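You operate a simulated robot arm through the tools that you are given. There is no shell and no other tool.

You run a simulated robot arm. Do the job below in one go: nothing can be reset, and whatever is moved stays where it is left.

JOB
Give each tube section over 230 C one jog of the blower.
Fine: blower on the section's port, hands off, jog; two jogs in all; it ends on its rest.

The check looks at the end state, three seconds after you hand in, the way a careful person would. Anything else that was tipped, shoved, dropped, spilled or broken makes it a failure.

ROBOT AND FRAMES
A 7-joint arm with a four-finger gripper, fixed in place. Base frame: the origin is at the foot of the arm, x ahead of it, y to its left, z up. Units: mm, degrees, N and s.
Its first joint turns from -69.0 to 172.0 degrees. Payload 3.67 kg.
The tool frame sits at the grasp point between the pads (the TCP): z along the fingers, y along the line on which they close. The tips reach 28 mm beyond it. The gripper opens to 112 mm. The gripper's body begins 73 mm behind the TCP.
Orientation is told as [roll, pitch, yaw] about the base's x, y, z axes, in that order, counted from this pose: with the fingers straight down and closing along the base's y, the tool's x points along the base's -x, its y along +y and its z along -z.

CONTROLS
- The arm moves only by the tool step_arm. Its arguments are lists of equal length, an entry for each row: "slide": the shift along the base's x, y, z in mm, a list of three; "delta_rot": the turn, a rotation vector about the base's x, y, z in degrees, a list of three; "hand": the opening, from 0 (shut) to 1 (fully open). In form: {"slide": [[tx, ty, tz], ...], "delta_rot": [[rx, ry, rz], ...], "hand": [hand, ...]}. A call has 1 to 20 rows; each row shifts and turns the commanded pose from where the row before left it. A row lasts 0.2 s, in which the tool goes at most 50 mm and 8.6 degrees; a call with a longer step from one row to the next is refused whole, and so is a gripper value outside its range. A pose out of reach is approached as far as the arm can. The call stops where the force on the tool passes 70 N (or 10 N more than at its start, if that is more) or the arm is blocked; 0.2 s more then pass. The fingers move at their own pace and stop on an object; they squeeze with about 33 N. The grip force told is the motor's: it shows also when the fingers shut on nothing. Time passes only in rows, and 0.2 s behind the last, so rows that do not move let the fingers close. The reply holds the time, the measured pose of the TCP, the force on the tool along the base axes, the opening and the grip force, in the units named above and with some noise, with the torque about the TCP (base axes, N m) and any sound that the robot's microphone picked up.
- Cameras (640 x 400 px; columns grow to the right, rows downward): "scene" is fixed at [400.9, 499.5, 1457.6]; the picture's right is [-0.96, -0.29, 0.00], its down [-0.10, 0.34, -0.93] and it looks along [0.27, -0.90, -0.36] (base axes); focal length 334 px, centre (320, 200). "wrist" rides on the gripper at [60, -18, -104] in the tool frame; the picture's right is [0.29, 0.96, 0.00], its down [-0.80, 0.24, -0.55] and it looks along [-0.53, 0.16, 0.83] (tool axes); focal length 234 px, centre (320, 200). There is no depth. A picture from a camera that has moved, and an enlarged one, comes with that camera's place and axes in the base frame and with its lens.
- camera(camera): a new picture of that camera. No time passes.
- raise_lower(by): slides the trunk up (or, below 0, down) by that many mm; the arm rides with it, the base frame stays. It gives what a move gives, with no picture.
- enlarge(camera, box): a new picture of the part [left, top, right, bottom] of that camera's present view, enlarged. No time passes.
- finish_job(): hands the job in; it is judged then, once.

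Places have to be worked out from the pictures, the camera data and where the tool is seen. Open the gripper and draw the arm clear of the work before you hand the job in, unless the task says otherwise.

The tools are called after ">>>" as name(argument=value, ...) on one line, values as JSON. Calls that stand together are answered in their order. step_arm: Moves the arm, as the interface text tells. Its arguments: {"type":"object","properties":{"slide":{"type":"array","items":{"type":"array","items":{"type":"number"}}},"delta_rot":{"type":"array","items":{"type":"array","items":{"type":"number"}}},"hand":{"type":"array","items":{"type":"number"}}},"required":["slide","delta_rot","hand"]} The other tools are called the same way: raise_lower (by) slides the trunk up or down; camera (camera) takes a picture; enlarge (camera, box) takes an enlarged picture of a part of a camera's view; finish_job () hands the job in.

At the start:

```text
time_s: 0.0
position: [426.9, -595.8, 1112.1]
orientation: [0.0, 0.0, 0.0]
force: [0.2, -0.4, -0.2]
ft_torque: [-0.01, 0.01, 0.0]
gripper_width: 112.0
grasp_force: 0.1
trunk travel left (down, up): [-625.0, 215.0]
```

scene: 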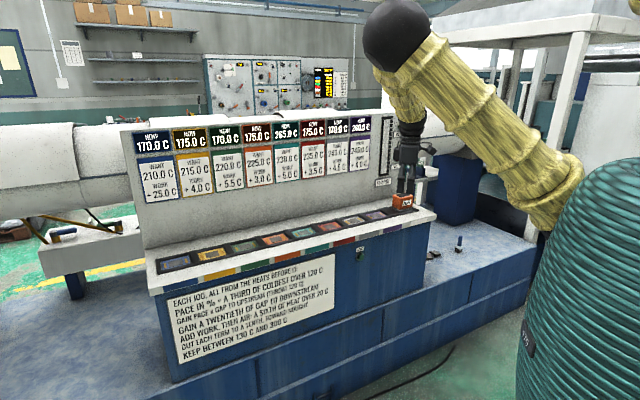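
wrist: 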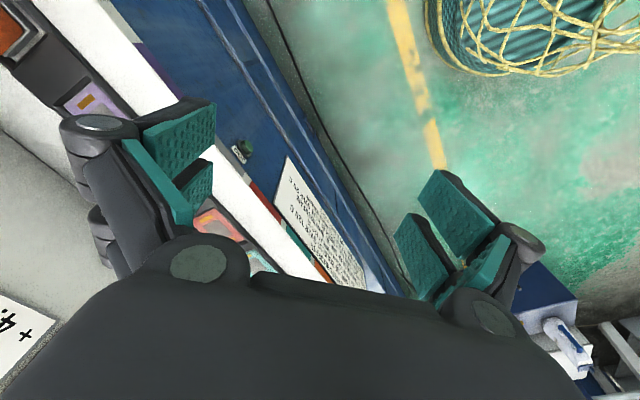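

I'll start by taking enlarged views of the panel, the sign and the blower to read everything.

>>> enlarge(camera="scene", box=[120, 105, 270, 205])

>>> enlarge(camera="scene", box=[260, 105, 410, 205])

>>> enlarge(camera="scene", box=[160, 250, 340, 365])

>>> enlarge(camera="scene", box=[350, 160, 470, 270])

>>> enlarge(camera="scene", box=[145, 190, 425, 290])

```text
4.00 times, centred on (195, 155) of scene
camera zoom: at [400.9, 499.5, 1457.6], right [-0.96, -0.29, 0.0], down [-0.1, 0.34, -0.93], along [0.27, -0.9, -0.36], focal length 1334 px, centre (820, 380)
```

zoom: 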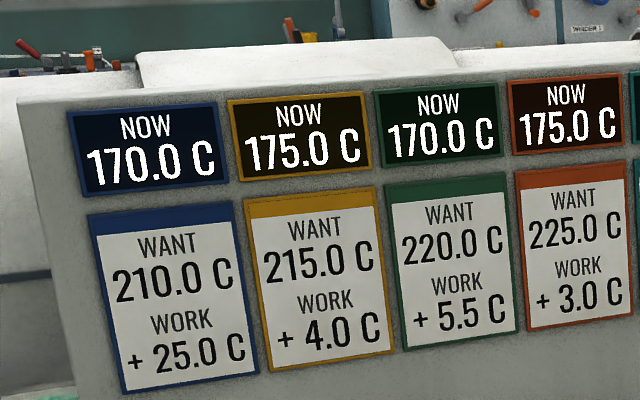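

```text
4.00 times, centred on (335, 155) of scene
camera zoom: at [400.9, 499.5, 1457.6], right [-0.96, -0.29, 0.0], down [-0.1, 0.34, -0.93], along [0.27, -0.9, -0.36], focal length 1334 px, centre (260, 380)
```

zoom: 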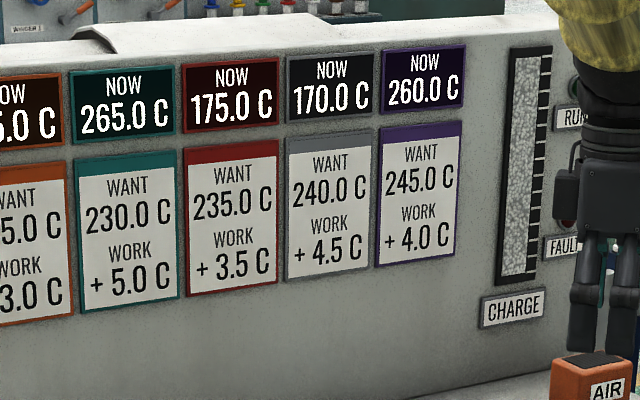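

```text
3.48 times, centred on (250, 308) of scene
camera zoom: at [400.9, 499.5, 1457.6], right [-0.96, -0.29, 0.0], down [-0.1, 0.34, -0.93], along [0.27, -0.9, -0.36], focal length 1160 px, centre (564, -174)
```

zoom: 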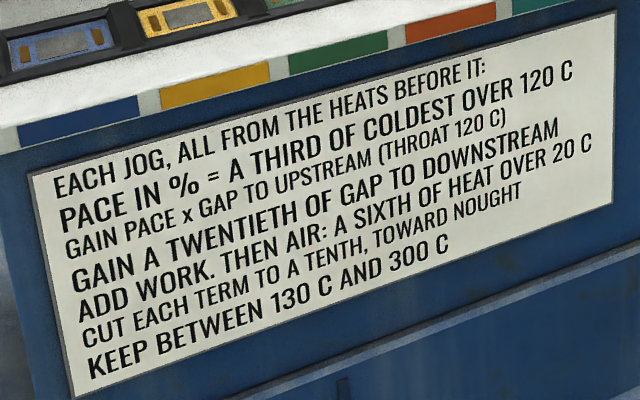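

```text
3.64 times, centred on (410, 215) of scene
camera zoom: at [400.9, 499.5, 1457.6], right [-0.96, -0.29, 0.0], down [-0.1, 0.34, -0.93], along [0.27, -0.9, -0.36], focal length 1213 px, centre (-7, 146)
```

zoom: 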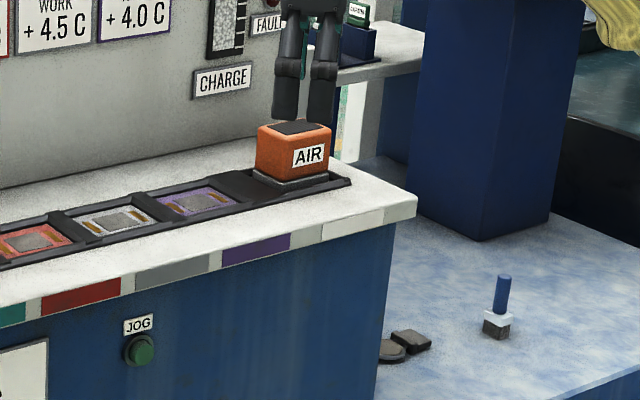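

```text
2.29 times, centred on (285, 240) of scene
camera zoom: at [400.9, 499.5, 1457.6], right [-0.96, -0.29, 0.0], down [-0.1, 0.34, -0.93], along [0.27, -0.9, -0.36], focal length 763 px, centre (400, 109)
```

zoom: 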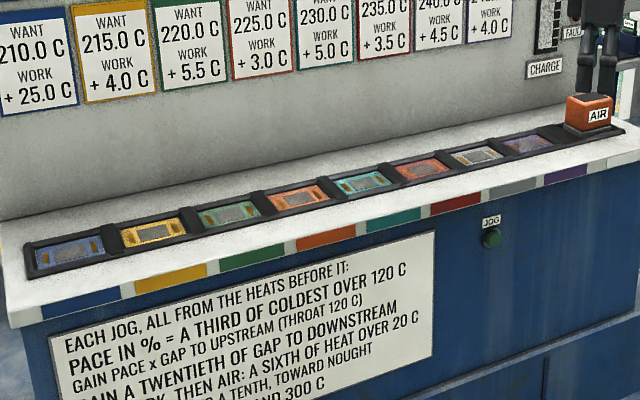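

The hot sections are teal (265.0) and violet (260.0); all others are 170–175. I'll look more closely at the blower, the ports and the surroundings.

>>> enlarge(camera="wrist", box=[0, 0, 200, 125])

>>> enlarge(camera="wrist", box=[180, 110, 340, 290])

>>> enlarge(camera="scene", box=[370, 100, 450, 240])

>>> enlarge(camera="scene", box=[380, 180, 440, 225])

>>> enlarge(camera="scene", box=[280, 200, 400, 270])

```text
3.20 times, centred on (100, 62) of wrist
camera zoom: at [367.0, -614.9, 1216.4], right [-0.29, 0.96, 0.0], down [0.8, 0.24, 0.55], along [0.53, 0.16, -0.83], focal length 749 px, centre (1024, 640)
```

zoom: 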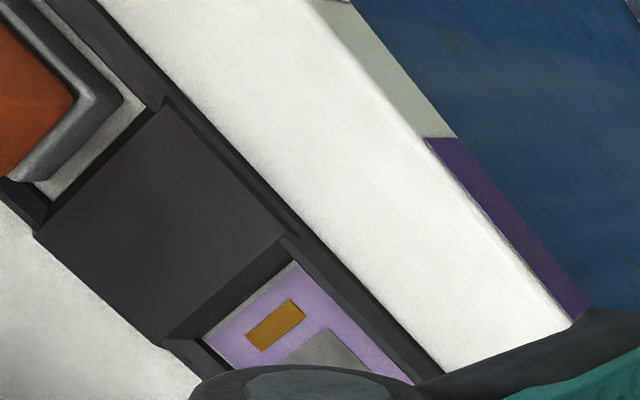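

```text
2.22 times, centred on (260, 200) of wrist
camera zoom: at [367.0, -614.9, 1216.4], right [-0.29, 0.96, 0.0], down [0.8, 0.24, 0.55], along [0.53, 0.16, -0.83], focal length 520 px, centre (453, 200)
```

zoom: 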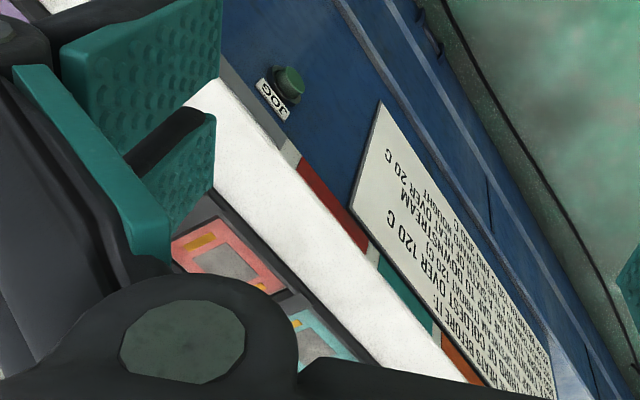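

```text
2.86 times, centred on (410, 170) of scene
camera zoom: at [400.9, 499.5, 1457.6], right [-0.96, -0.29, 0.0], down [-0.1, 0.34, -0.93], along [0.27, -0.9, -0.36], focal length 953 px, centre (63, 286)
```

zoom: 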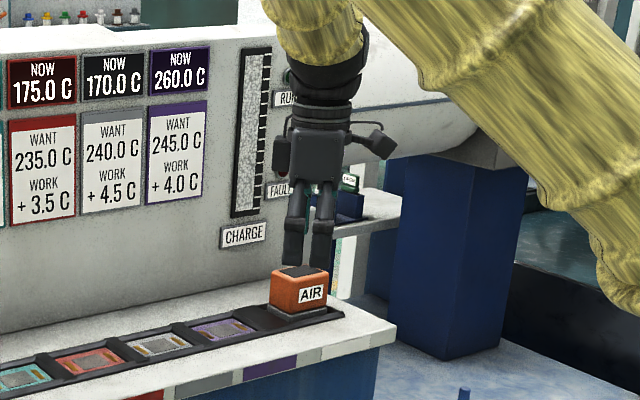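

```text
8.89 times, centred on (410, 202) of scene
camera zoom: at [400.9, 499.5, 1457.6], right [-0.96, -0.29, 0.0], down [-0.1, 0.34, -0.93], along [0.27, -0.9, -0.36], focal length 2966 px, centre (-480, 178)
```

zoom: 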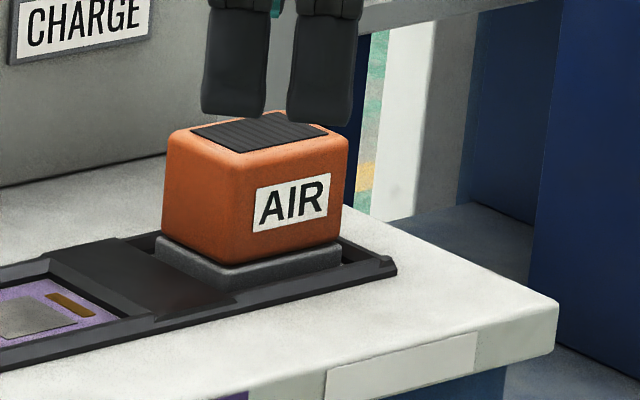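

```text
5.33 times, centred on (340, 235) of scene
camera zoom: at [400.9, 499.5, 1457.6], right [-0.96, -0.29, 0.0], down [-0.1, 0.34, -0.93], along [0.27, -0.9, -0.36], focal length 1779 px, centre (213, 13)
```

zoom: 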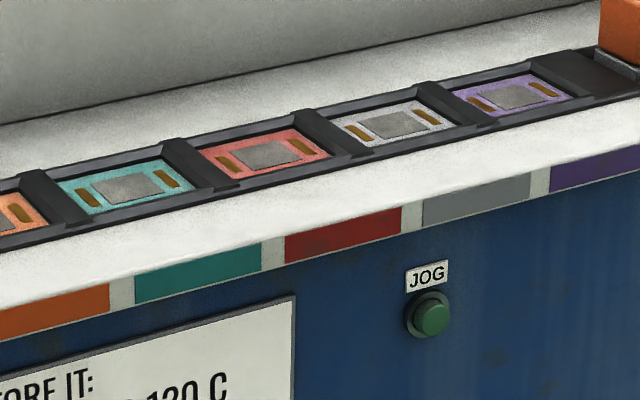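

The bench runs along (0.707, 0.707), with ports 120 mm apart at z≈849: violet near (557,-907), teal near (812,-653), and the blower's rest near (472,-992). The JOG button is near (591,-718,741). I'll first turn the tool −45° in yaw at this height so the fingers close along the bench, then look.

>>> step_arm(slide=[[0, 0, 0], [0, 0, 0], [0, 0, 0], [0, 0, 0], [0, 0, 0], [0, 0, 0]], delta_rot=[[0, 0, -7.5], [0, 0, -7.5], [0, 0, -7.5], [0, 0, -7.5], [0, 0, -7.5], [0, 0, -7.5]], hand=[1, 1, 1, 1, 1, 1])

>>> camera(camera="wrist")

>>> camera(camera="scene")

```text
time_s: 1.4
position: [426.9, -598.1, 1112.0]
orientation: [-0.1, 0.0, -45.2]
force: [-0.4, 0.5, 0.1]
ft_torque: [0.0, 0.0, 0.0]
gripper_width: 112.1
grasp_force: 0.0
trunk travel left (down, up): [-625.0, 215.0]
```

```text
taken
camera wrist: at [371.7, -567.4, 1216.4], right [0.48, 0.88, 0.0], down [0.73, -0.4, 0.55], along [0.49, -0.26, -0.83], focal length 234 px, centre (320, 200)
```

wrist: 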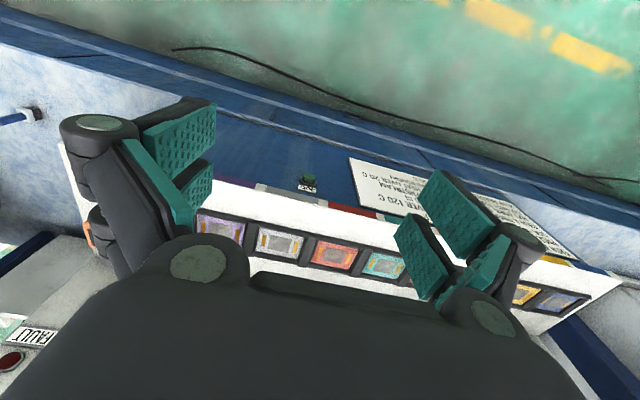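

```text
taken
```

scene: 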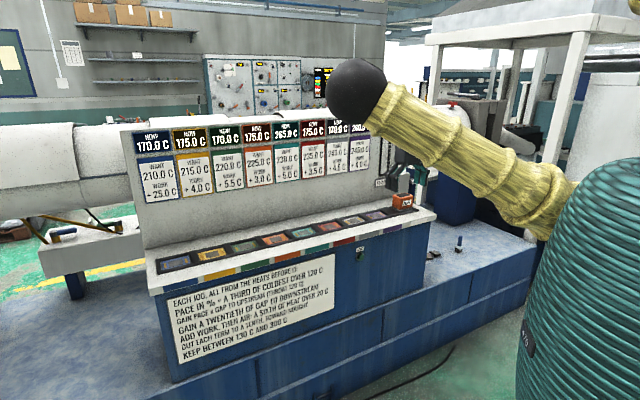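

The turn went cleanly. Now I'll tilt the tool about 25° about the bench axis, so the fingers point slightly outward. Then I'll move toward a point high above the blower to learn the reach.

>>> step_arm(slide=[[0, 0, 0], [0, 0, 0], [0, 0, 0], [0, 0, 0], [10, -40, 0], [10, -40, 0], [10, -40, 0], [5, -40, 0], [5, -40, 0]], delta_rot=[[-4.42, -4.42, 0], [-4.42, -4.42, 0], [-4.42, -4.42, 0], [-4.42, -4.42, 0], [0, 0, 0], [0, 0, 0], [0, 0, 0], [0, 0, 0], [0, 0, 0]], hand=[1, 1, 1, 1, 1, 1, 1, 1, 1])

>>> camera(camera="wrist")

>>> camera(camera="scene")

```text
time_s: 3.4
position: [467.6, -800.2, 1110.1]
orientation: [0.1, -24.8, -45.0]
force: [0.4, 0.0, -0.4]
ft_torque: [0.03, -0.03, 0.0]
gripper_width: 111.9
grasp_force: 0.2
trunk travel left (down, up): [-625.0, 215.0]
```

```text
taken
camera wrist: at [385.8, -743.1, 1179.8], right [0.49, 0.86, -0.12], down [0.52, -0.18, 0.84], along [0.7, -0.47, -0.53], focal length 234 px, centre (320, 200)
```

wrist: 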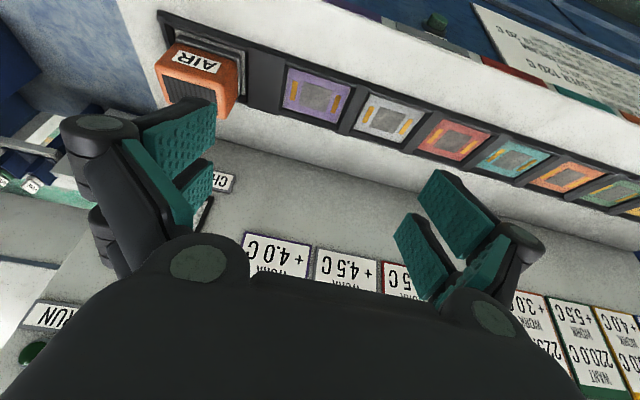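

```text
taken
```

scene: 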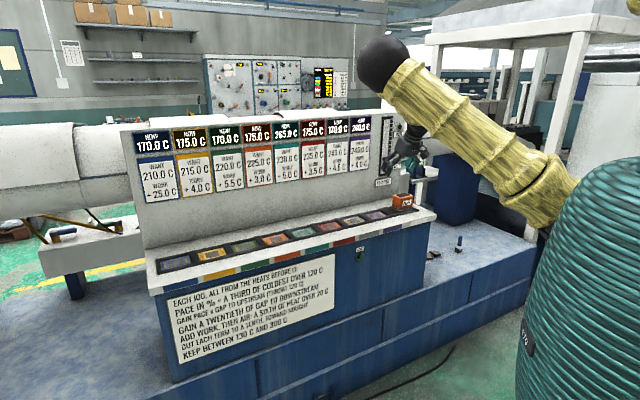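

No trouble at 927 mm radius. I'll zoom the wrist view on the blower and ports to measure them.

>>> enlarge(camera="wrist", box=[140, 0, 300, 130])

>>> enlarge(camera="wrist", box=[270, 40, 510, 190])

>>> enlarge(camera="scene", box=[350, 80, 450, 220])

```text
3.08 times, centred on (220, 65) of wrist
camera zoom: at [385.8, -743.1, 1179.8], right [0.49, 0.86, -0.12], down [0.52, -0.18, 0.84], along [0.7, -0.47, -0.53], focal length 720 px, centre (628, 615)
```

zoom: 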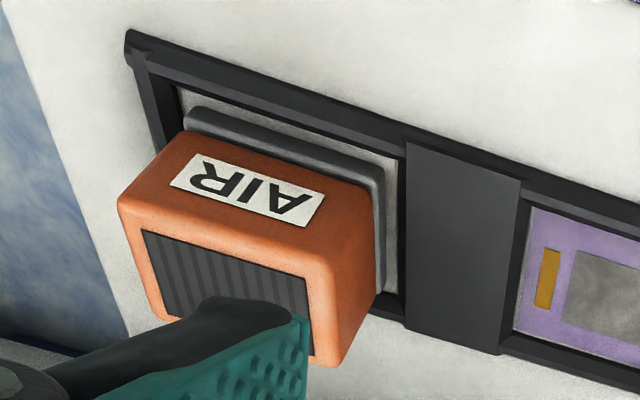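

```text
2.67 times, centred on (390, 115) of wrist
camera zoom: at [385.8, -743.1, 1179.8], right [0.49, 0.86, -0.12], down [0.52, -0.18, 0.84], along [0.7, -0.47, -0.53], focal length 624 px, centre (133, 427)
```

zoom: 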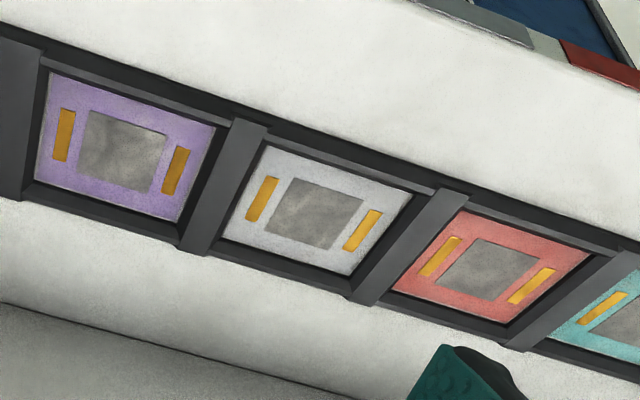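

```text
2.86 times, centred on (400, 150) of scene
camera zoom: at [400.9, 499.5, 1457.6], right [-0.96, -0.29, 0.0], down [-0.1, 0.34, -0.93], along [0.27, -0.9, -0.36], focal length 953 px, centre (91, 343)
```

zoom: 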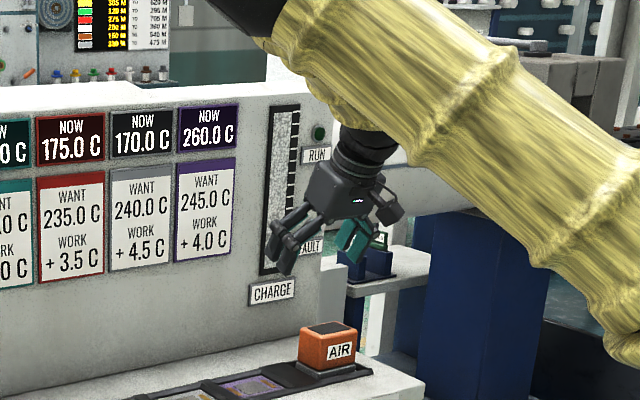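

From the wrist view: ports lie on n=(x−y)/√2≈1022 with about 122 mm spacing, violet near (555,-890), teal near (817,-630). The blower is centred near (445,-1000) with its top at about z=932. I'll move above it to z≈1000 and check reach.

>>> step_arm(slide=[[-4.6, -40, -22], [-4.6, -40, -22], [-4.6, -40, -22], [-4.6, -40, -22], [-4.6, -40, -22]], delta_rot=[[0, 0, 0], [0, 0, 0], [0, 0, 0], [0, 0, 0], [0, 0, 0]], hand=[1, 1, 1, 1, 1])

>>> camera(camera="wrist")

>>> camera(camera="scene")

```text
time_s: 4.6
position: [444.3, -1004.4, 994.3]
orientation: [0.4, -24.7, -45.2]
force: [0.5, 0.8, -0.4]
ft_torque: [-0.04, -0.01, 0.07]
gripper_width: 111.8
grasp_force: 0.1
trunk travel left (down, up): [-625.0, 215.0]
```

```text
taken
camera wrist: at [362.9, -948.7, 1064.8], right [0.49, 0.86, -0.11], down [0.52, -0.18, 0.84], along [0.7, -0.47, -0.53], focal length 234 px, centre (320, 200)
```

wrist: 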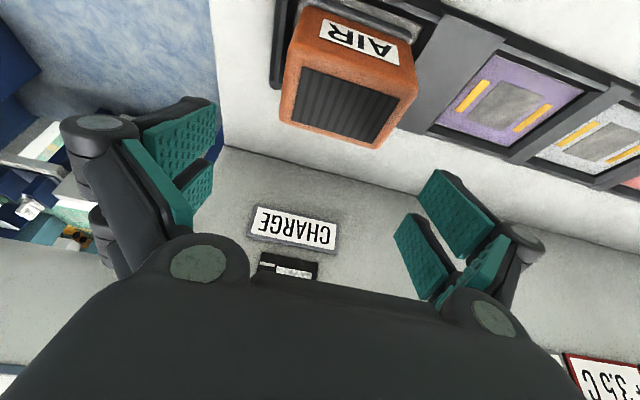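

```text
taken
```

scene: 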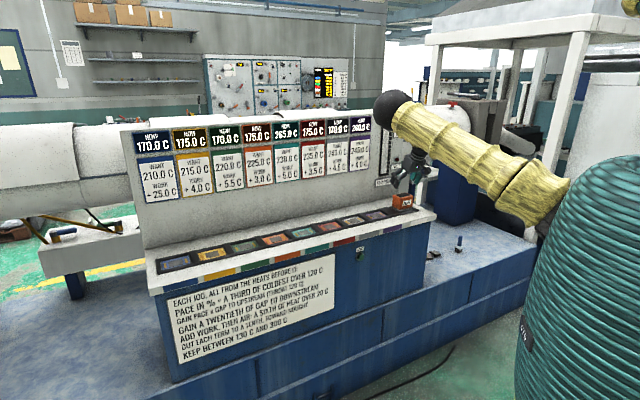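

Reach is fine here, though the measured pose sits about 8 mm beyond and below the command. I'll zoom in to centre the fingers on the blower.

>>> enlarge(camera="wrist", box=[230, 0, 470, 150])

>>> enlarge(camera="scene", box=[370, 140, 450, 220])

```text
2.67 times, centred on (350, 75) of wrist
camera zoom: at [362.9, -948.7, 1064.8], right [0.49, 0.86, -0.11], down [0.52, -0.18, 0.84], along [0.7, -0.47, -0.53], focal length 624 px, centre (240, 533)
```

zoom: 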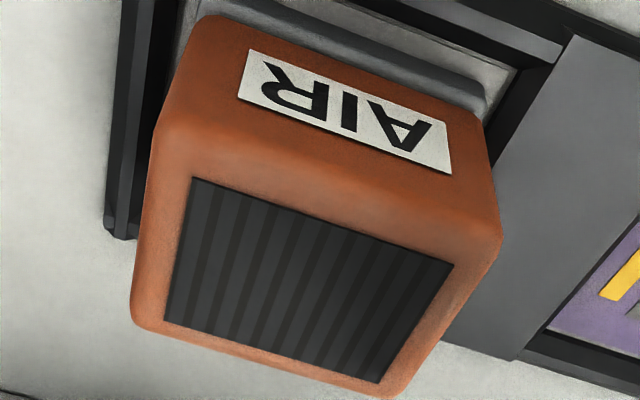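

```text
5.00 times, centred on (410, 180) of scene
camera zoom: at [400.9, 499.5, 1457.6], right [-0.96, -0.29, 0.0], down [-0.1, 0.34, -0.93], along [0.27, -0.9, -0.36], focal length 1668 px, centre (-130, 300)
```

zoom: 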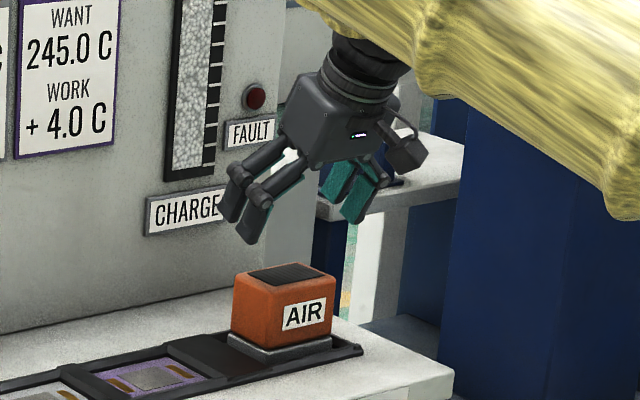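

The blower's top spans about d −429…−353 (76 mm) and n 994…1044, so its centre is near (444,-997). I'm about 7 mm off, so I'll correct that while lowering straight down to about z=908.

>>> step_arm(slide=[[0, 4, 0], [0, 3, -20], [0, 1, -22], [0, 0, -22], [0, 0, -22], [0, 0, 0]], delta_rot=[[0, 0, 0], [0, 0, 0], [0, 0, 0], [0, 0, 0], [0, 0, 0], [0, 0, 0]], hand=[1, 1, 1, 1, 1, 1])

>>> camera(camera="wrist")

>>> enlarge(camera="scene", box=[370, 140, 450, 220])

```text
time_s: 6.0
position: [442.3, -996.9, 909.0]
orientation: [0.4, -24.7, -45.1]
force: [-0.9, 1.1, 0.7]
ft_torque: [-0.04, -0.05, -0.01]
gripper_width: 111.8
grasp_force: 0.1
trunk travel left (down, up): [-625.0, 215.0]
```

```text
taken
camera wrist: at [361.1, -940.7, 978.8], right [0.49, 0.86, -0.11], down [0.52, -0.18, 0.84], along [0.7, -0.47, -0.54], focal length 234 px, centre (320, 200)
```

wrist: 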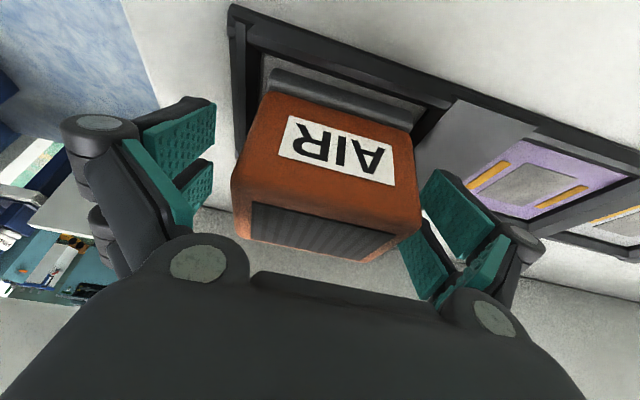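

```text
5.00 times, centred on (410, 180) of scene
camera zoom: at [400.9, 499.5, 1457.6], right [-0.96, -0.29, 0.0], down [-0.1, 0.34, -0.93], along [0.27, -0.9, -0.36], focal length 1668 px, centre (-130, 300)
```

zoom: 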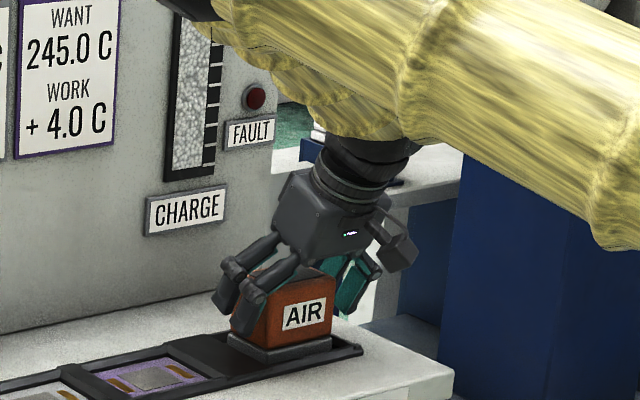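

The fingers straddle the blower, with its centre about 2–3 mm toward +d. I'll shift by (2,2) and close the grip, without lifting yet.

>>> step_arm(slide=[[2, 2, 0], [0, 0, 0], [0, 0, 0], [0, 0, 0], [0, 0, 0]], delta_rot=[[0, 0, 0], [0, 0, 0], [0, 0, 0], [0, 0, 0], [0, 0, 0]], hand=[1, 0.5, 0.5, 0.5, 0.5])

>>> camera(camera="wrist")

```text
time_s: 7.2
position: [443.6, -985.2, 919.0]
orientation: [-0.3, -25.1, -45.0]
force: [-18.5, -8.7, 4.7]
ft_torque: [-0.03, 0.84, 0.66]
gripper_width: 80.1
grasp_force: 32.8
trunk travel left (down, up): [-625.0, 215.0]
```

```text
taken
camera wrist: at [361.6, -928.9, 988.6], right [0.49, 0.86, -0.12], down [0.52, -0.17, 0.84], along [0.7, -0.48, -0.53], focal length 234 px, centre (320, 200)
```

wrist: 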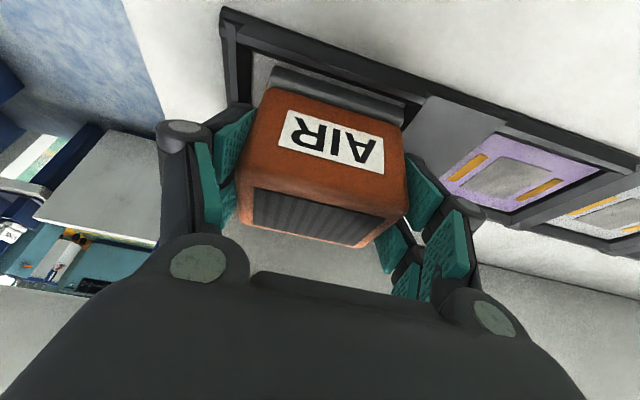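

The grip closed at 80 mm with 33 N, but the arm settled about 10 mm higher and nearer than before, and there is a −19 N side load along the bench. I'll look closely at the blower in its bay before lifting.

>>> enlarge(camera="wrist", box=[210, 0, 450, 150])

>>> enlarge(camera="wrist", box=[390, 80, 640, 240])

>>> enlarge(camera="scene", box=[380, 160, 440, 220])

```text
2.67 times, centred on (330, 75) of wrist
camera zoom: at [361.6, -928.9, 988.6], right [0.49, 0.86, -0.12], down [0.52, -0.17, 0.84], along [0.7, -0.48, -0.53], focal length 624 px, centre (293, 533)
```

zoom: 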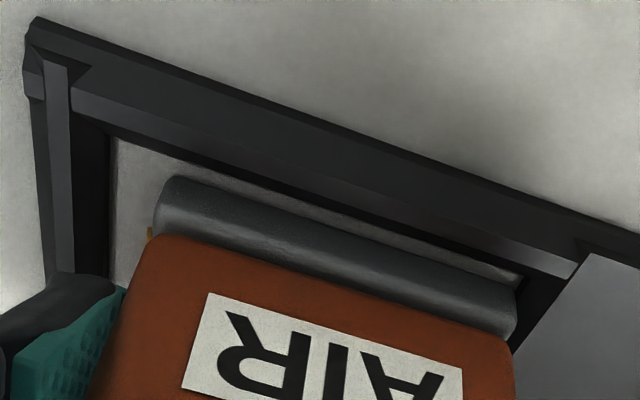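

```text
2.50 times, centred on (515, 160) of wrist
camera zoom: at [361.6, -928.9, 988.6], right [0.49, 0.86, -0.12], down [0.52, -0.17, 0.84], along [0.7, -0.48, -0.53], focal length 585 px, centre (-168, 300)
```

zoom: 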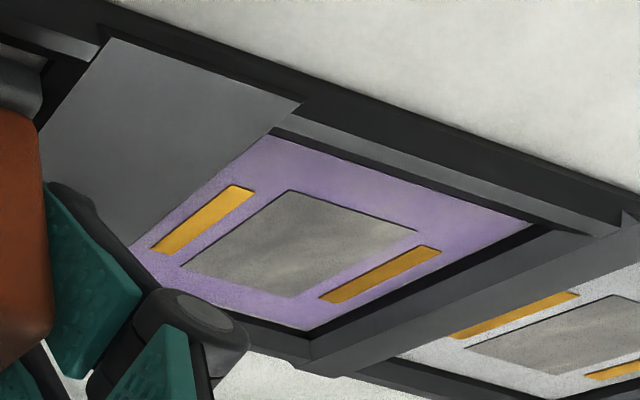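

```text
6.67 times, centred on (410, 190) of scene
camera zoom: at [400.9, 499.5, 1457.6], right [-0.96, -0.29, 0.0], down [-0.1, 0.34, -0.93], along [0.27, -0.9, -0.36], focal length 2224 px, centre (-280, 267)
```

zoom: 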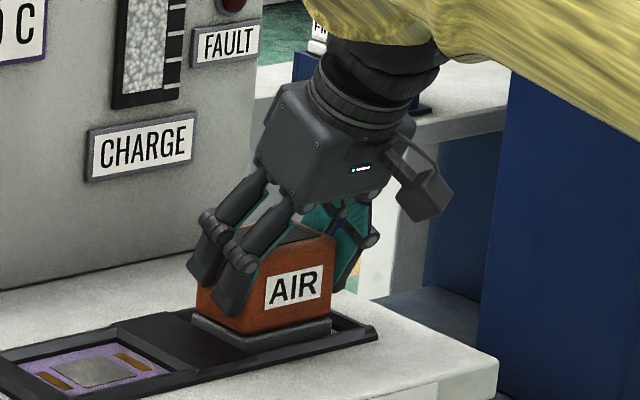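

The blower slid a few millimetres within its bay until the foot touched the +d side, and it is upright. I'll lift it straight up slowly about 65 mm.

>>> step_arm(slide=[[-1, -1, 3], [0, 0, 8], [0, 0, 10], [0, 0, 14], [0, 0, 15], [0, 0, 15], [0, 0, 0]], delta_rot=[[0, 0, 0], [0, 0, 0], [0, 0, 0], [0, 0, 0], [0, 0, 0], [0, 0, 0], [0, 0, 0]], hand=[0.5, 0.5, 0.5, 0.5, 0.5, 0.5, 0.5])

>>> camera(camera="wrist")

>>> camera(camera="scene")

```text
time_s: 8.8
position: [447.3, -977.3, 990.8]
orientation: [-0.5, -25.4, -44.8]
force: [-0.1, 0.3, 0.2]
ft_torque: [0.04, 0.02, -0.01]
gripper_width: 56.0
grasp_force: 0.1
trunk travel left (down, up): [-625.0, 215.0]
```

```text
taken
camera wrist: at [364.2, -920.1, 1060.2], right [0.49, 0.86, -0.13], down [0.52, -0.17, 0.84], along [0.7, -0.48, -0.53], focal length 234 px, centre (320, 200)
```

wrist: 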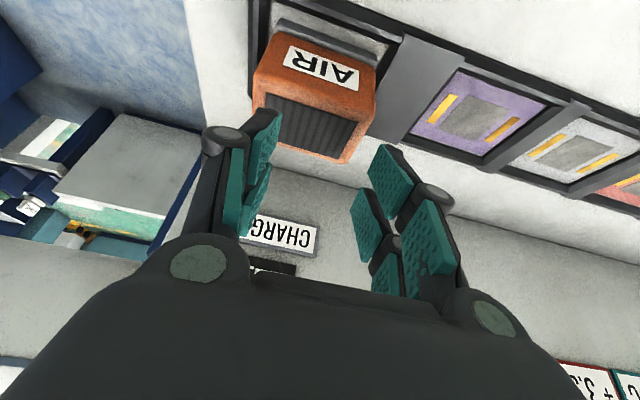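

```text
taken
```

scene: 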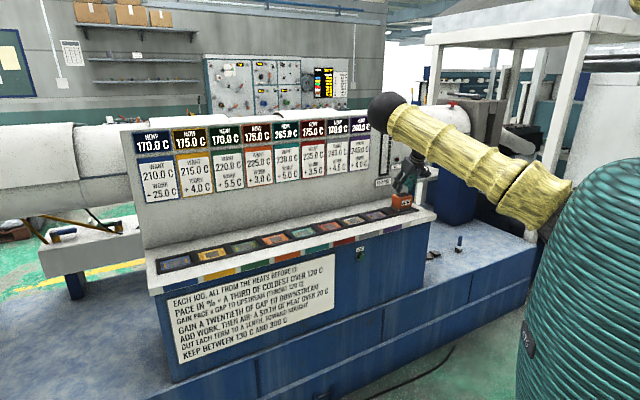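

The fingers slipped off while lifting (width 56, no grip); the blower stayed upright in its bay. I'll hold still for a moment to see how the pose settles, because the measured pose seems to lead or lag the command.

>>> step_arm(slide=[[0, 0, 0], [0, 0, 0], [0, 0, 0], [0, 0, 0], [0, 0, 0]], delta_rot=[[0, 0, 0], [0, 0, 0], [0, 0, 0], [0, 0, 0], [0, 0, 0]], hand=[1, 1, 1, 1, 1])

>>> enlarge(camera="wrist", box=[210, 0, 450, 150])

>>> enlarge(camera="scene", box=[380, 160, 440, 220])

```text
time_s: 10.0
position: [446.5, -981.1, 988.2]
orientation: [-0.2, -25.2, -44.8]
force: [1.0, -1.0, 0.0]
ft_torque: [0.06, 0.04, -0.02]
gripper_width: 112.2
grasp_force: 0.1
trunk travel left (down, up): [-625.0, 215.0]
```

```text
2.67 times, centred on (330, 75) of wrist
camera zoom: at [363.6, -924.4, 1056.6], right [0.49, 0.86, -0.13], down [0.51, -0.17, 0.84], along [0.7, -0.48, -0.53], focal length 624 px, centre (293, 533)
```

zoom: 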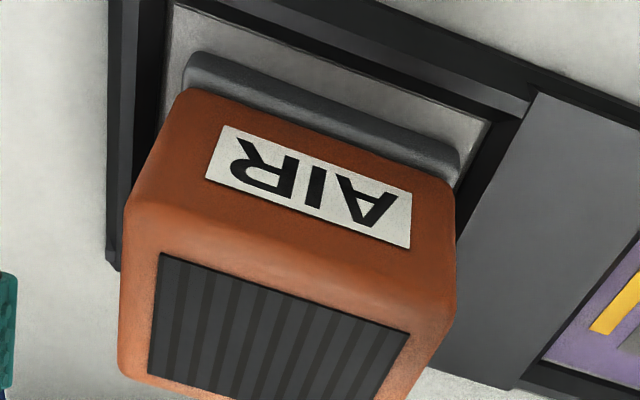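

```text
6.67 times, centred on (410, 190) of scene
camera zoom: at [400.9, 499.5, 1457.6], right [-0.96, -0.29, 0.0], down [-0.1, 0.34, -0.93], along [0.27, -0.9, -0.36], focal length 2224 px, centre (-280, 267)
```

zoom: 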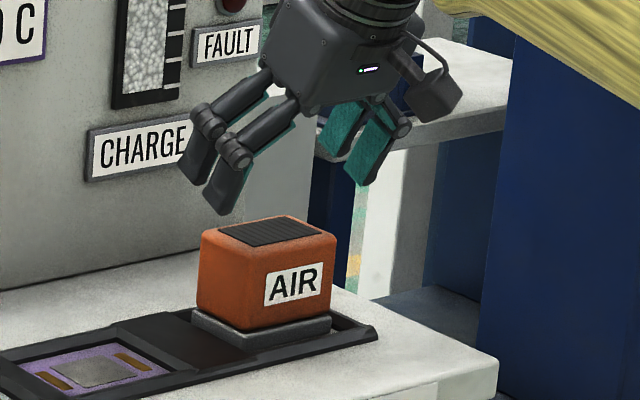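

The blower is upright and still within its bay (centre d≈−388). I'll go back down more deeply this time, in two stages so the arm can settle, first to a commanded z≈908.

>>> step_arm(slide=[[0.3, -2, -12], [0.3, -2, -12], [0.3, -2, -12], [0.4, -2, -12], [0, 0, -12], [0, 0, -13], [0, 0, 0], [0, 0, 0], [0, 0, 0], [0, 0, 0], [0, 0, 0], [0, 0, 0]], delta_rot=[[0, 0, 0], [0, 0, 0], [0, 0, 0], [0, 0, 0], [0, 0, 0], [0, 0, 0], [0, 0, 0], [0, 0, 0], [0, 0, 0], [0, 0, 0], [0, 0, 0], [0, 0, 0]], hand=[1, 1, 1, 1, 1, 1, 1, 1, 1, 1, 1, 1])

>>> camera(camera="wrist")

```text
time_s: 12.6
position: [446.3, -994.8, 913.2]
orientation: [-0.1, -25.1, -45.0]
force: [0.7, -0.4, 0.9]
ft_torque: [0.03, 0.01, 0.04]
gripper_width: 112.0
grasp_force: 0.1
trunk travel left (down, up): [-625.0, 215.0]
```

```text
taken
camera wrist: at [364.6, -936.6, 982.1], right [0.49, 0.86, -0.12], down [0.52, -0.17, 0.84], along [0.7, -0.48, -0.53], focal length 234 px, centre (320, 200)
```

wrist: 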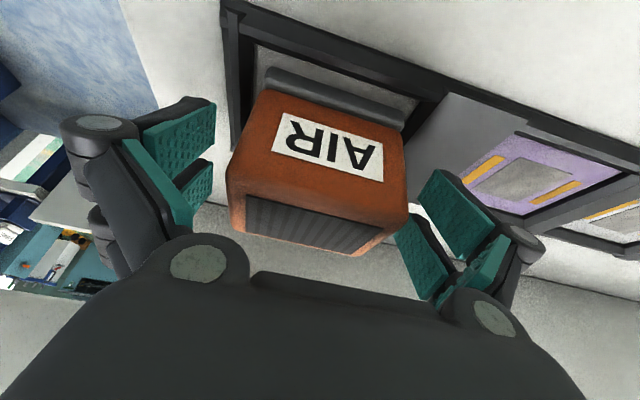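

The pose now matches the command in x and y (z is +5 mm), and the blower is centred within 2 mm. I'll go down another 16 mm, settle, and check before gripping.

>>> step_arm(slide=[[-1.4, -1.4, -5], [0, 0, -5], [0, 0, -6], [0, 0, 0], [0, 0, 0], [0, 0, 0], [0, 0, 0]], delta_rot=[[0, 0, 0], [0, 0, 0], [0, 0, 0], [0, 0, 0], [0, 0, 0], [0, 0, 0], [0, 0, 0]], hand=[1, 1, 1, 1, 1, 1, 1])

>>> enlarge(camera="scene", box=[380, 160, 440, 220])

>>> camera(camera="wrist")

```text
time_s: 14.2
position: [446.0, -995.8, 895.3]
orientation: [0.0, -25.0, -44.9]
force: [0.1, -0.2, 0.8]
ft_torque: [0.04, 0.02, -0.01]
gripper_width: 112.3
grasp_force: 0.0
trunk travel left (down, up): [-625.0, 215.0]
```

```text
6.67 times, centred on (410, 190) of scene
camera zoom: at [400.9, 499.5, 1457.6], right [-0.96, -0.29, 0.0], down [-0.1, 0.34, -0.93], along [0.27, -0.9, -0.36], focal length 2224 px, centre (-280, 267)
```

zoom: 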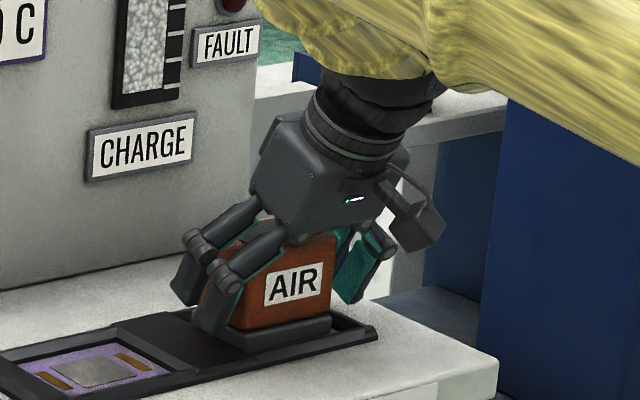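

```text
taken
camera wrist: at [363.3, -938.6, 964.2], right [0.49, 0.86, -0.12], down [0.51, -0.17, 0.84], along [0.7, -0.48, -0.53], focal length 234 px, centre (320, 200)
```

wrist: 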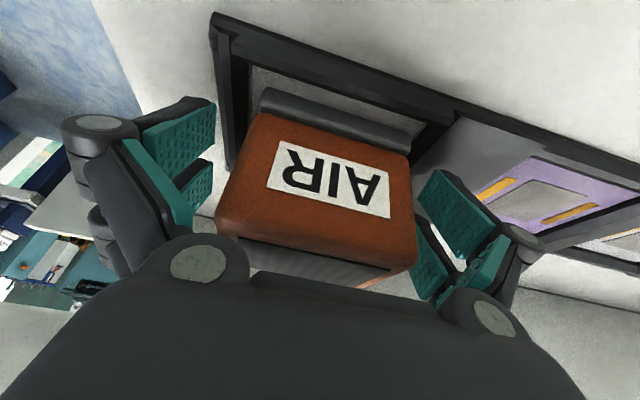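

The tool is at z=895, centred, with no contact. I'll close the grip and hold.

>>> step_arm(slide=[[0, 0, 0], [0, 0, 0], [0, 0, 0], [0, 0, 0], [0, 0, 0]], delta_rot=[[0, 0, 0], [0, 0, 0], [0, 0, 0], [0, 0, 0], [0, 0, 0]], hand=[0, 0, 0, 0, 0])

>>> camera(camera="wrist")

>>> enlarge(camera="scene", box=[380, 160, 440, 220])

```text
time_s: 15.4
position: [444.7, -995.4, 897.7]
orientation: [-0.2, -25.3, -44.9]
force: [9.6, -3.8, 53.5]
ft_torque: [0.86, 0.67, -0.17]
gripper_width: 82.3
grasp_force: 32.8
trunk travel left (down, up): [-625.0, 215.0]
```

```text
taken
camera wrist: at [362.7, -938.0, 967.2], right [0.49, 0.86, -0.13], down [0.51, -0.17, 0.84], along [0.7, -0.48, -0.53], focal length 234 px, centre (320, 200)
```

wrist: 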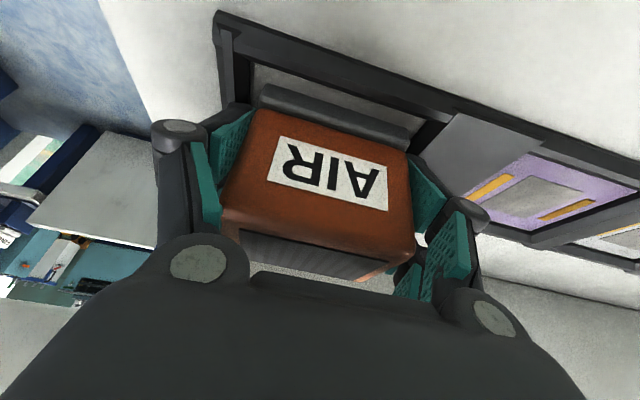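

```text
6.67 times, centred on (410, 190) of scene
camera zoom: at [400.9, 499.5, 1457.6], right [-0.96, -0.29, 0.0], down [-0.1, 0.34, -0.93], along [0.27, -0.9, -0.36], focal length 2224 px, centre (-280, 267)
```

zoom: 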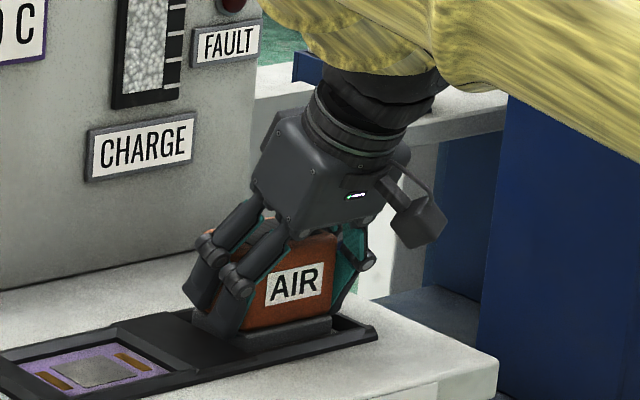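

The fingers closed at 82 mm, but there's a 53 N upward reaction, so the tips are probably pressing on the foot. I'll raise the command a few millimetres while gripped and read the force.

>>> step_arm(slide=[[0, 0, 3], [0, 0, 3], [0, 0, 0], [0, 0, 0]], delta_rot=[[0, 0, 0], [0, 0, 0], [0, 0, 0], [0, 0, 0]], hand=[0, 0, 0, 0])

>>> enlarge(camera="wrist", box=[200, 60, 440, 210])

```text
time_s: 16.4
position: [443.2, -997.0, 897.9]
orientation: [0.0, -24.8, -45.0]
force: [6.6, 5.0, 16.1]
ft_torque: [-0.01, 0.82, -0.18]
gripper_width: 82.0
grasp_force: 33.6
trunk travel left (down, up): [-625.0, 215.0]
```

```text
2.67 times, centred on (320, 135) of wrist
camera zoom: at [361.8, -938.8, 967.5], right [0.49, 0.86, -0.12], down [0.52, -0.18, 0.84], along [0.7, -0.48, -0.53], focal length 624 px, centre (320, 373)
```

zoom: 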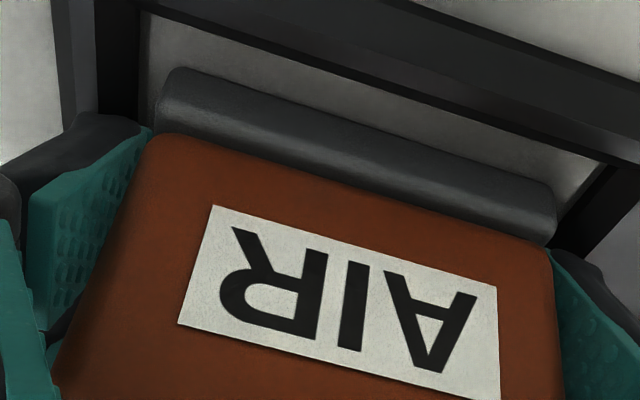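

The reaction dropped to 16 N and the grip is still 82 mm. I'll lift in small steps and watch the load.

>>> step_arm(slide=[[0, 0, 2], [0, 0, 2], [0, 0, 2], [0, 0, 2], [0, 0, 2], [0, 0, 0]], delta_rot=[[0, 0, 0], [0, 0, 0], [0, 0, 0], [0, 0, 0], [0, 0, 0], [0, 0, 0]], hand=[0, 0, 0, 0, 0, 0])

>>> enlarge(camera="wrist", box=[200, 60, 440, 210])

>>> enlarge(camera="scene", box=[380, 160, 440, 220])

```text
time_s: 17.8
position: [445.7, -1000.2, 906.6]
orientation: [0.1, -24.7, -45.1]
force: [-1.0, 2.3, -5.5]
ft_torque: [0.05, 0.09, -0.09]
gripper_width: 79.9
grasp_force: 33.0
trunk travel left (down, up): [-625.0, 215.0]
```

```text
2.67 times, centred on (320, 135) of wrist
camera zoom: at [363.3, -943.9, 976.1], right [0.49, 0.86, -0.12], down [0.52, -0.18, 0.84], along [0.7, -0.47, -0.53], focal length 624 px, centre (320, 373)
```

zoom: 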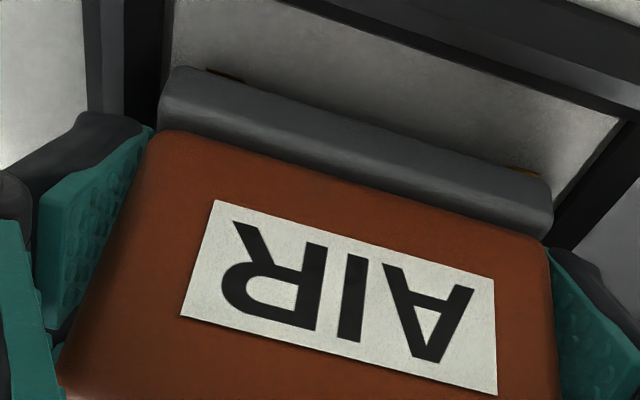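

```text
6.67 times, centred on (410, 190) of scene
camera zoom: at [400.9, 499.5, 1457.6], right [-0.96, -0.29, 0.0], down [-0.1, 0.34, -0.93], along [0.27, -0.9, -0.36], focal length 2224 px, centre (-280, 267)
```

zoom: 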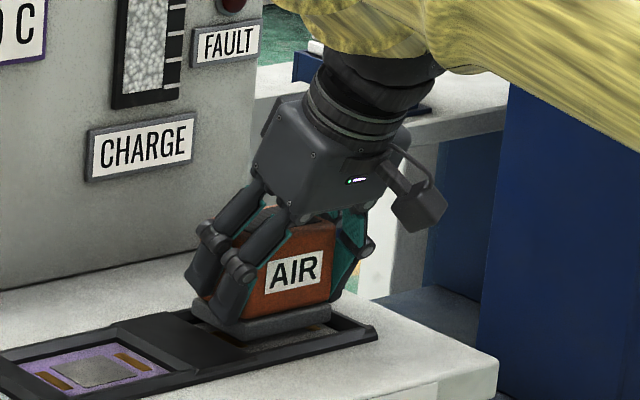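

The blower is now lifted: the load is about −5.5 N, it hasn't shifted in the grip, and brass contacts are showing beneath. I'll keep lifting gently another 50 mm.

>>> step_arm(slide=[[0, 0, 5], [0, 0, 7], [0, 0, 8], [0, 0, 8], [0, 0, 8], [0, 0, 8], [0, 0, 6], [0, 0, 0], [0, 0, 0]], delta_rot=[[0, 0, 0], [0, 0, 0], [0, 0, 0], [0, 0, 0], [0, 0, 0], [0, 0, 0], [0, 0, 0], [0, 0, 0], [0, 0, 0]], hand=[0, 0, 0, 0, 0, 0, 0, 0, 0])

>>> camera(camera="wrist")

>>> enlarge(camera="scene", box=[350, 130, 450, 230])

```text
time_s: 19.8
position: [444.6, -996.5, 958.8]
orientation: [0.0, -24.9, -44.9]
force: [1.1, 0.2, -7.0]
ft_torque: [0.08, 0.05, -0.02]
gripper_width: 79.8
grasp_force: 32.7
trunk travel left (down, up): [-625.0, 215.0]
```

```text
taken
camera wrist: at [362.7, -939.2, 1028.7], right [0.49, 0.86, -0.12], down [0.52, -0.18, 0.84], along [0.7, -0.48, -0.53], focal length 234 px, centre (320, 200)
```

wrist: 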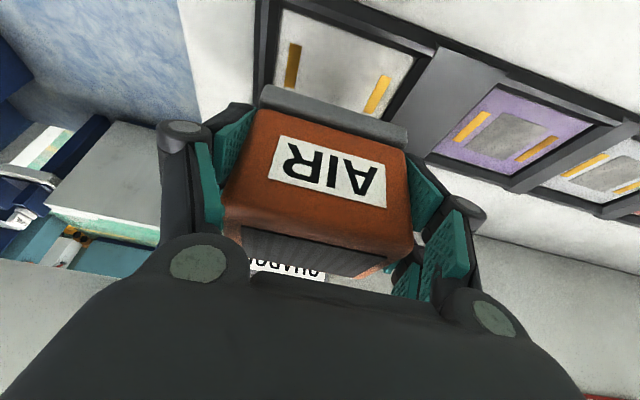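

```text
4.00 times, centred on (400, 180) of scene
camera zoom: at [400.9, 499.5, 1457.6], right [-0.96, -0.29, 0.0], down [-0.1, 0.34, -0.93], along [0.27, -0.9, -0.36], focal length 1334 px, centre (0, 280)
```

zoom: 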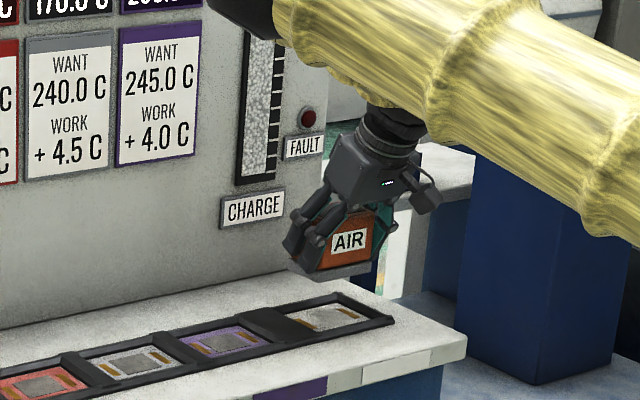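

The blower is held cleanly and the pose matches the command. I'll zoom in on the empty rest bay and violet port to measure the exact offset between them.

>>> enlarge(camera="wrist", box=[240, 0, 480, 150])

>>> enlarge(camera="wrist", box=[400, 60, 640, 210])

```text
2.67 times, centred on (360, 75) of wrist
camera zoom: at [362.7, -939.2, 1028.7], right [0.49, 0.86, -0.12], down [0.52, -0.18, 0.84], along [0.7, -0.48, -0.53], focal length 624 px, centre (213, 533)
```

zoom: 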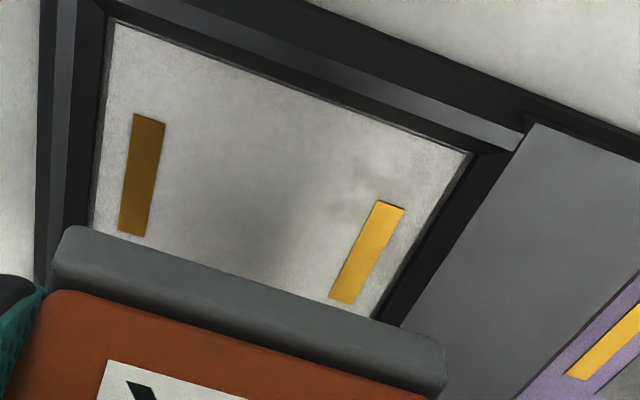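

```text
2.67 times, centred on (520, 135) of wrist
camera zoom: at [362.7, -939.2, 1028.7], right [0.49, 0.86, -0.12], down [0.52, -0.18, 0.84], along [0.7, -0.48, -0.53], focal length 624 px, centre (-213, 373)
```

zoom: 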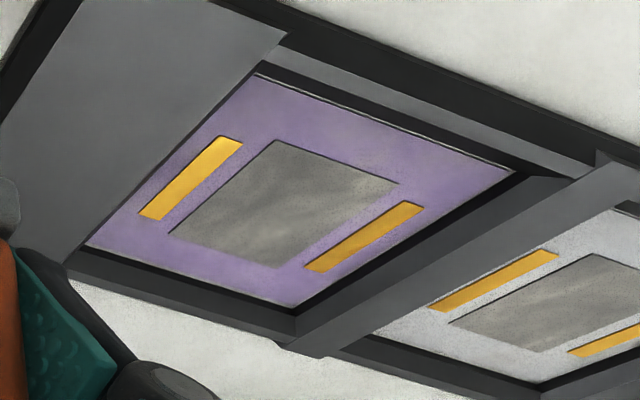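

Measured: rest centre d≈−388, violet centre d≈−228 (160 mm apart), with n equal for both bays; the blower is centred at d≈−390. I'll carry it 162 mm along the bench at this height.

>>> step_arm(slide=[[5, 5, 0], [11, 11, 0], [13, 13, 0], [13, 13, 0], [13, 13, 0], [13, 13, 0], [13, 13, 0], [13, 13, 0], [11, 11, 0], [6.6, 6.6, 0], [3, 3, 0], [0, 0, 0], [0, 0, 0], [0, 0, 0]], delta_rot=[[0, 0, 0], [0, 0, 0], [0, 0, 0], [0, 0, 0], [0, 0, 0], [0, 0, 0], [0, 0, 0], [0, 0, 0], [0, 0, 0], [0, 0, 0], [0, 0, 0], [0, 0, 0], [0, 0, 0], [0, 0, 0]], hand=[0, 0, 0, 0, 0, 0, 0, 0, 0, 0, 0, 0, 0, 0])

>>> camera(camera="wrist")

>>> camera(camera="scene")

```text
time_s: 22.8
position: [560.7, -881.7, 959.5]
orientation: [-0.1, -25.0, -45.0]
force: [0.1, 0.5, -5.7]
ft_torque: [-0.01, 0.03, -0.02]
gripper_width: 79.9
grasp_force: 32.7
trunk travel left (down, up): [-625.0, 215.0]
```

```text
taken
camera wrist: at [477.8, -824.5, 1027.9], right [0.49, 0.86, -0.12], down [0.52, -0.17, 0.84], along [0.7, -0.48, -0.53], focal length 234 px, centre (320, 200)
```

wrist: 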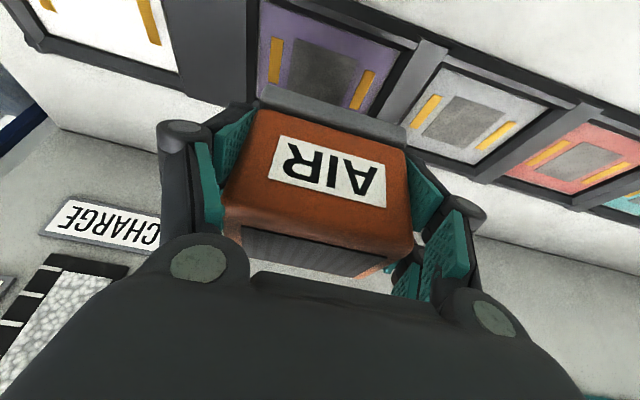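

```text
taken
```

scene: 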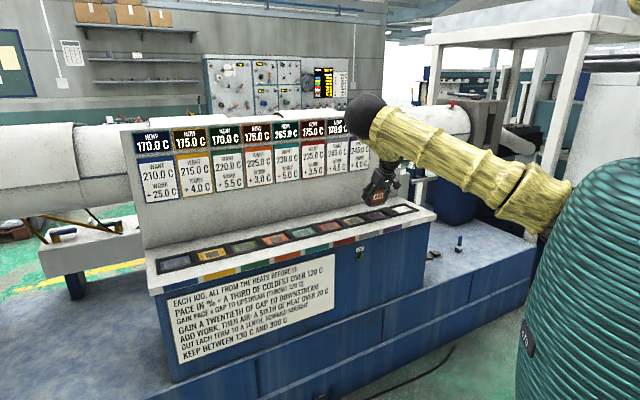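

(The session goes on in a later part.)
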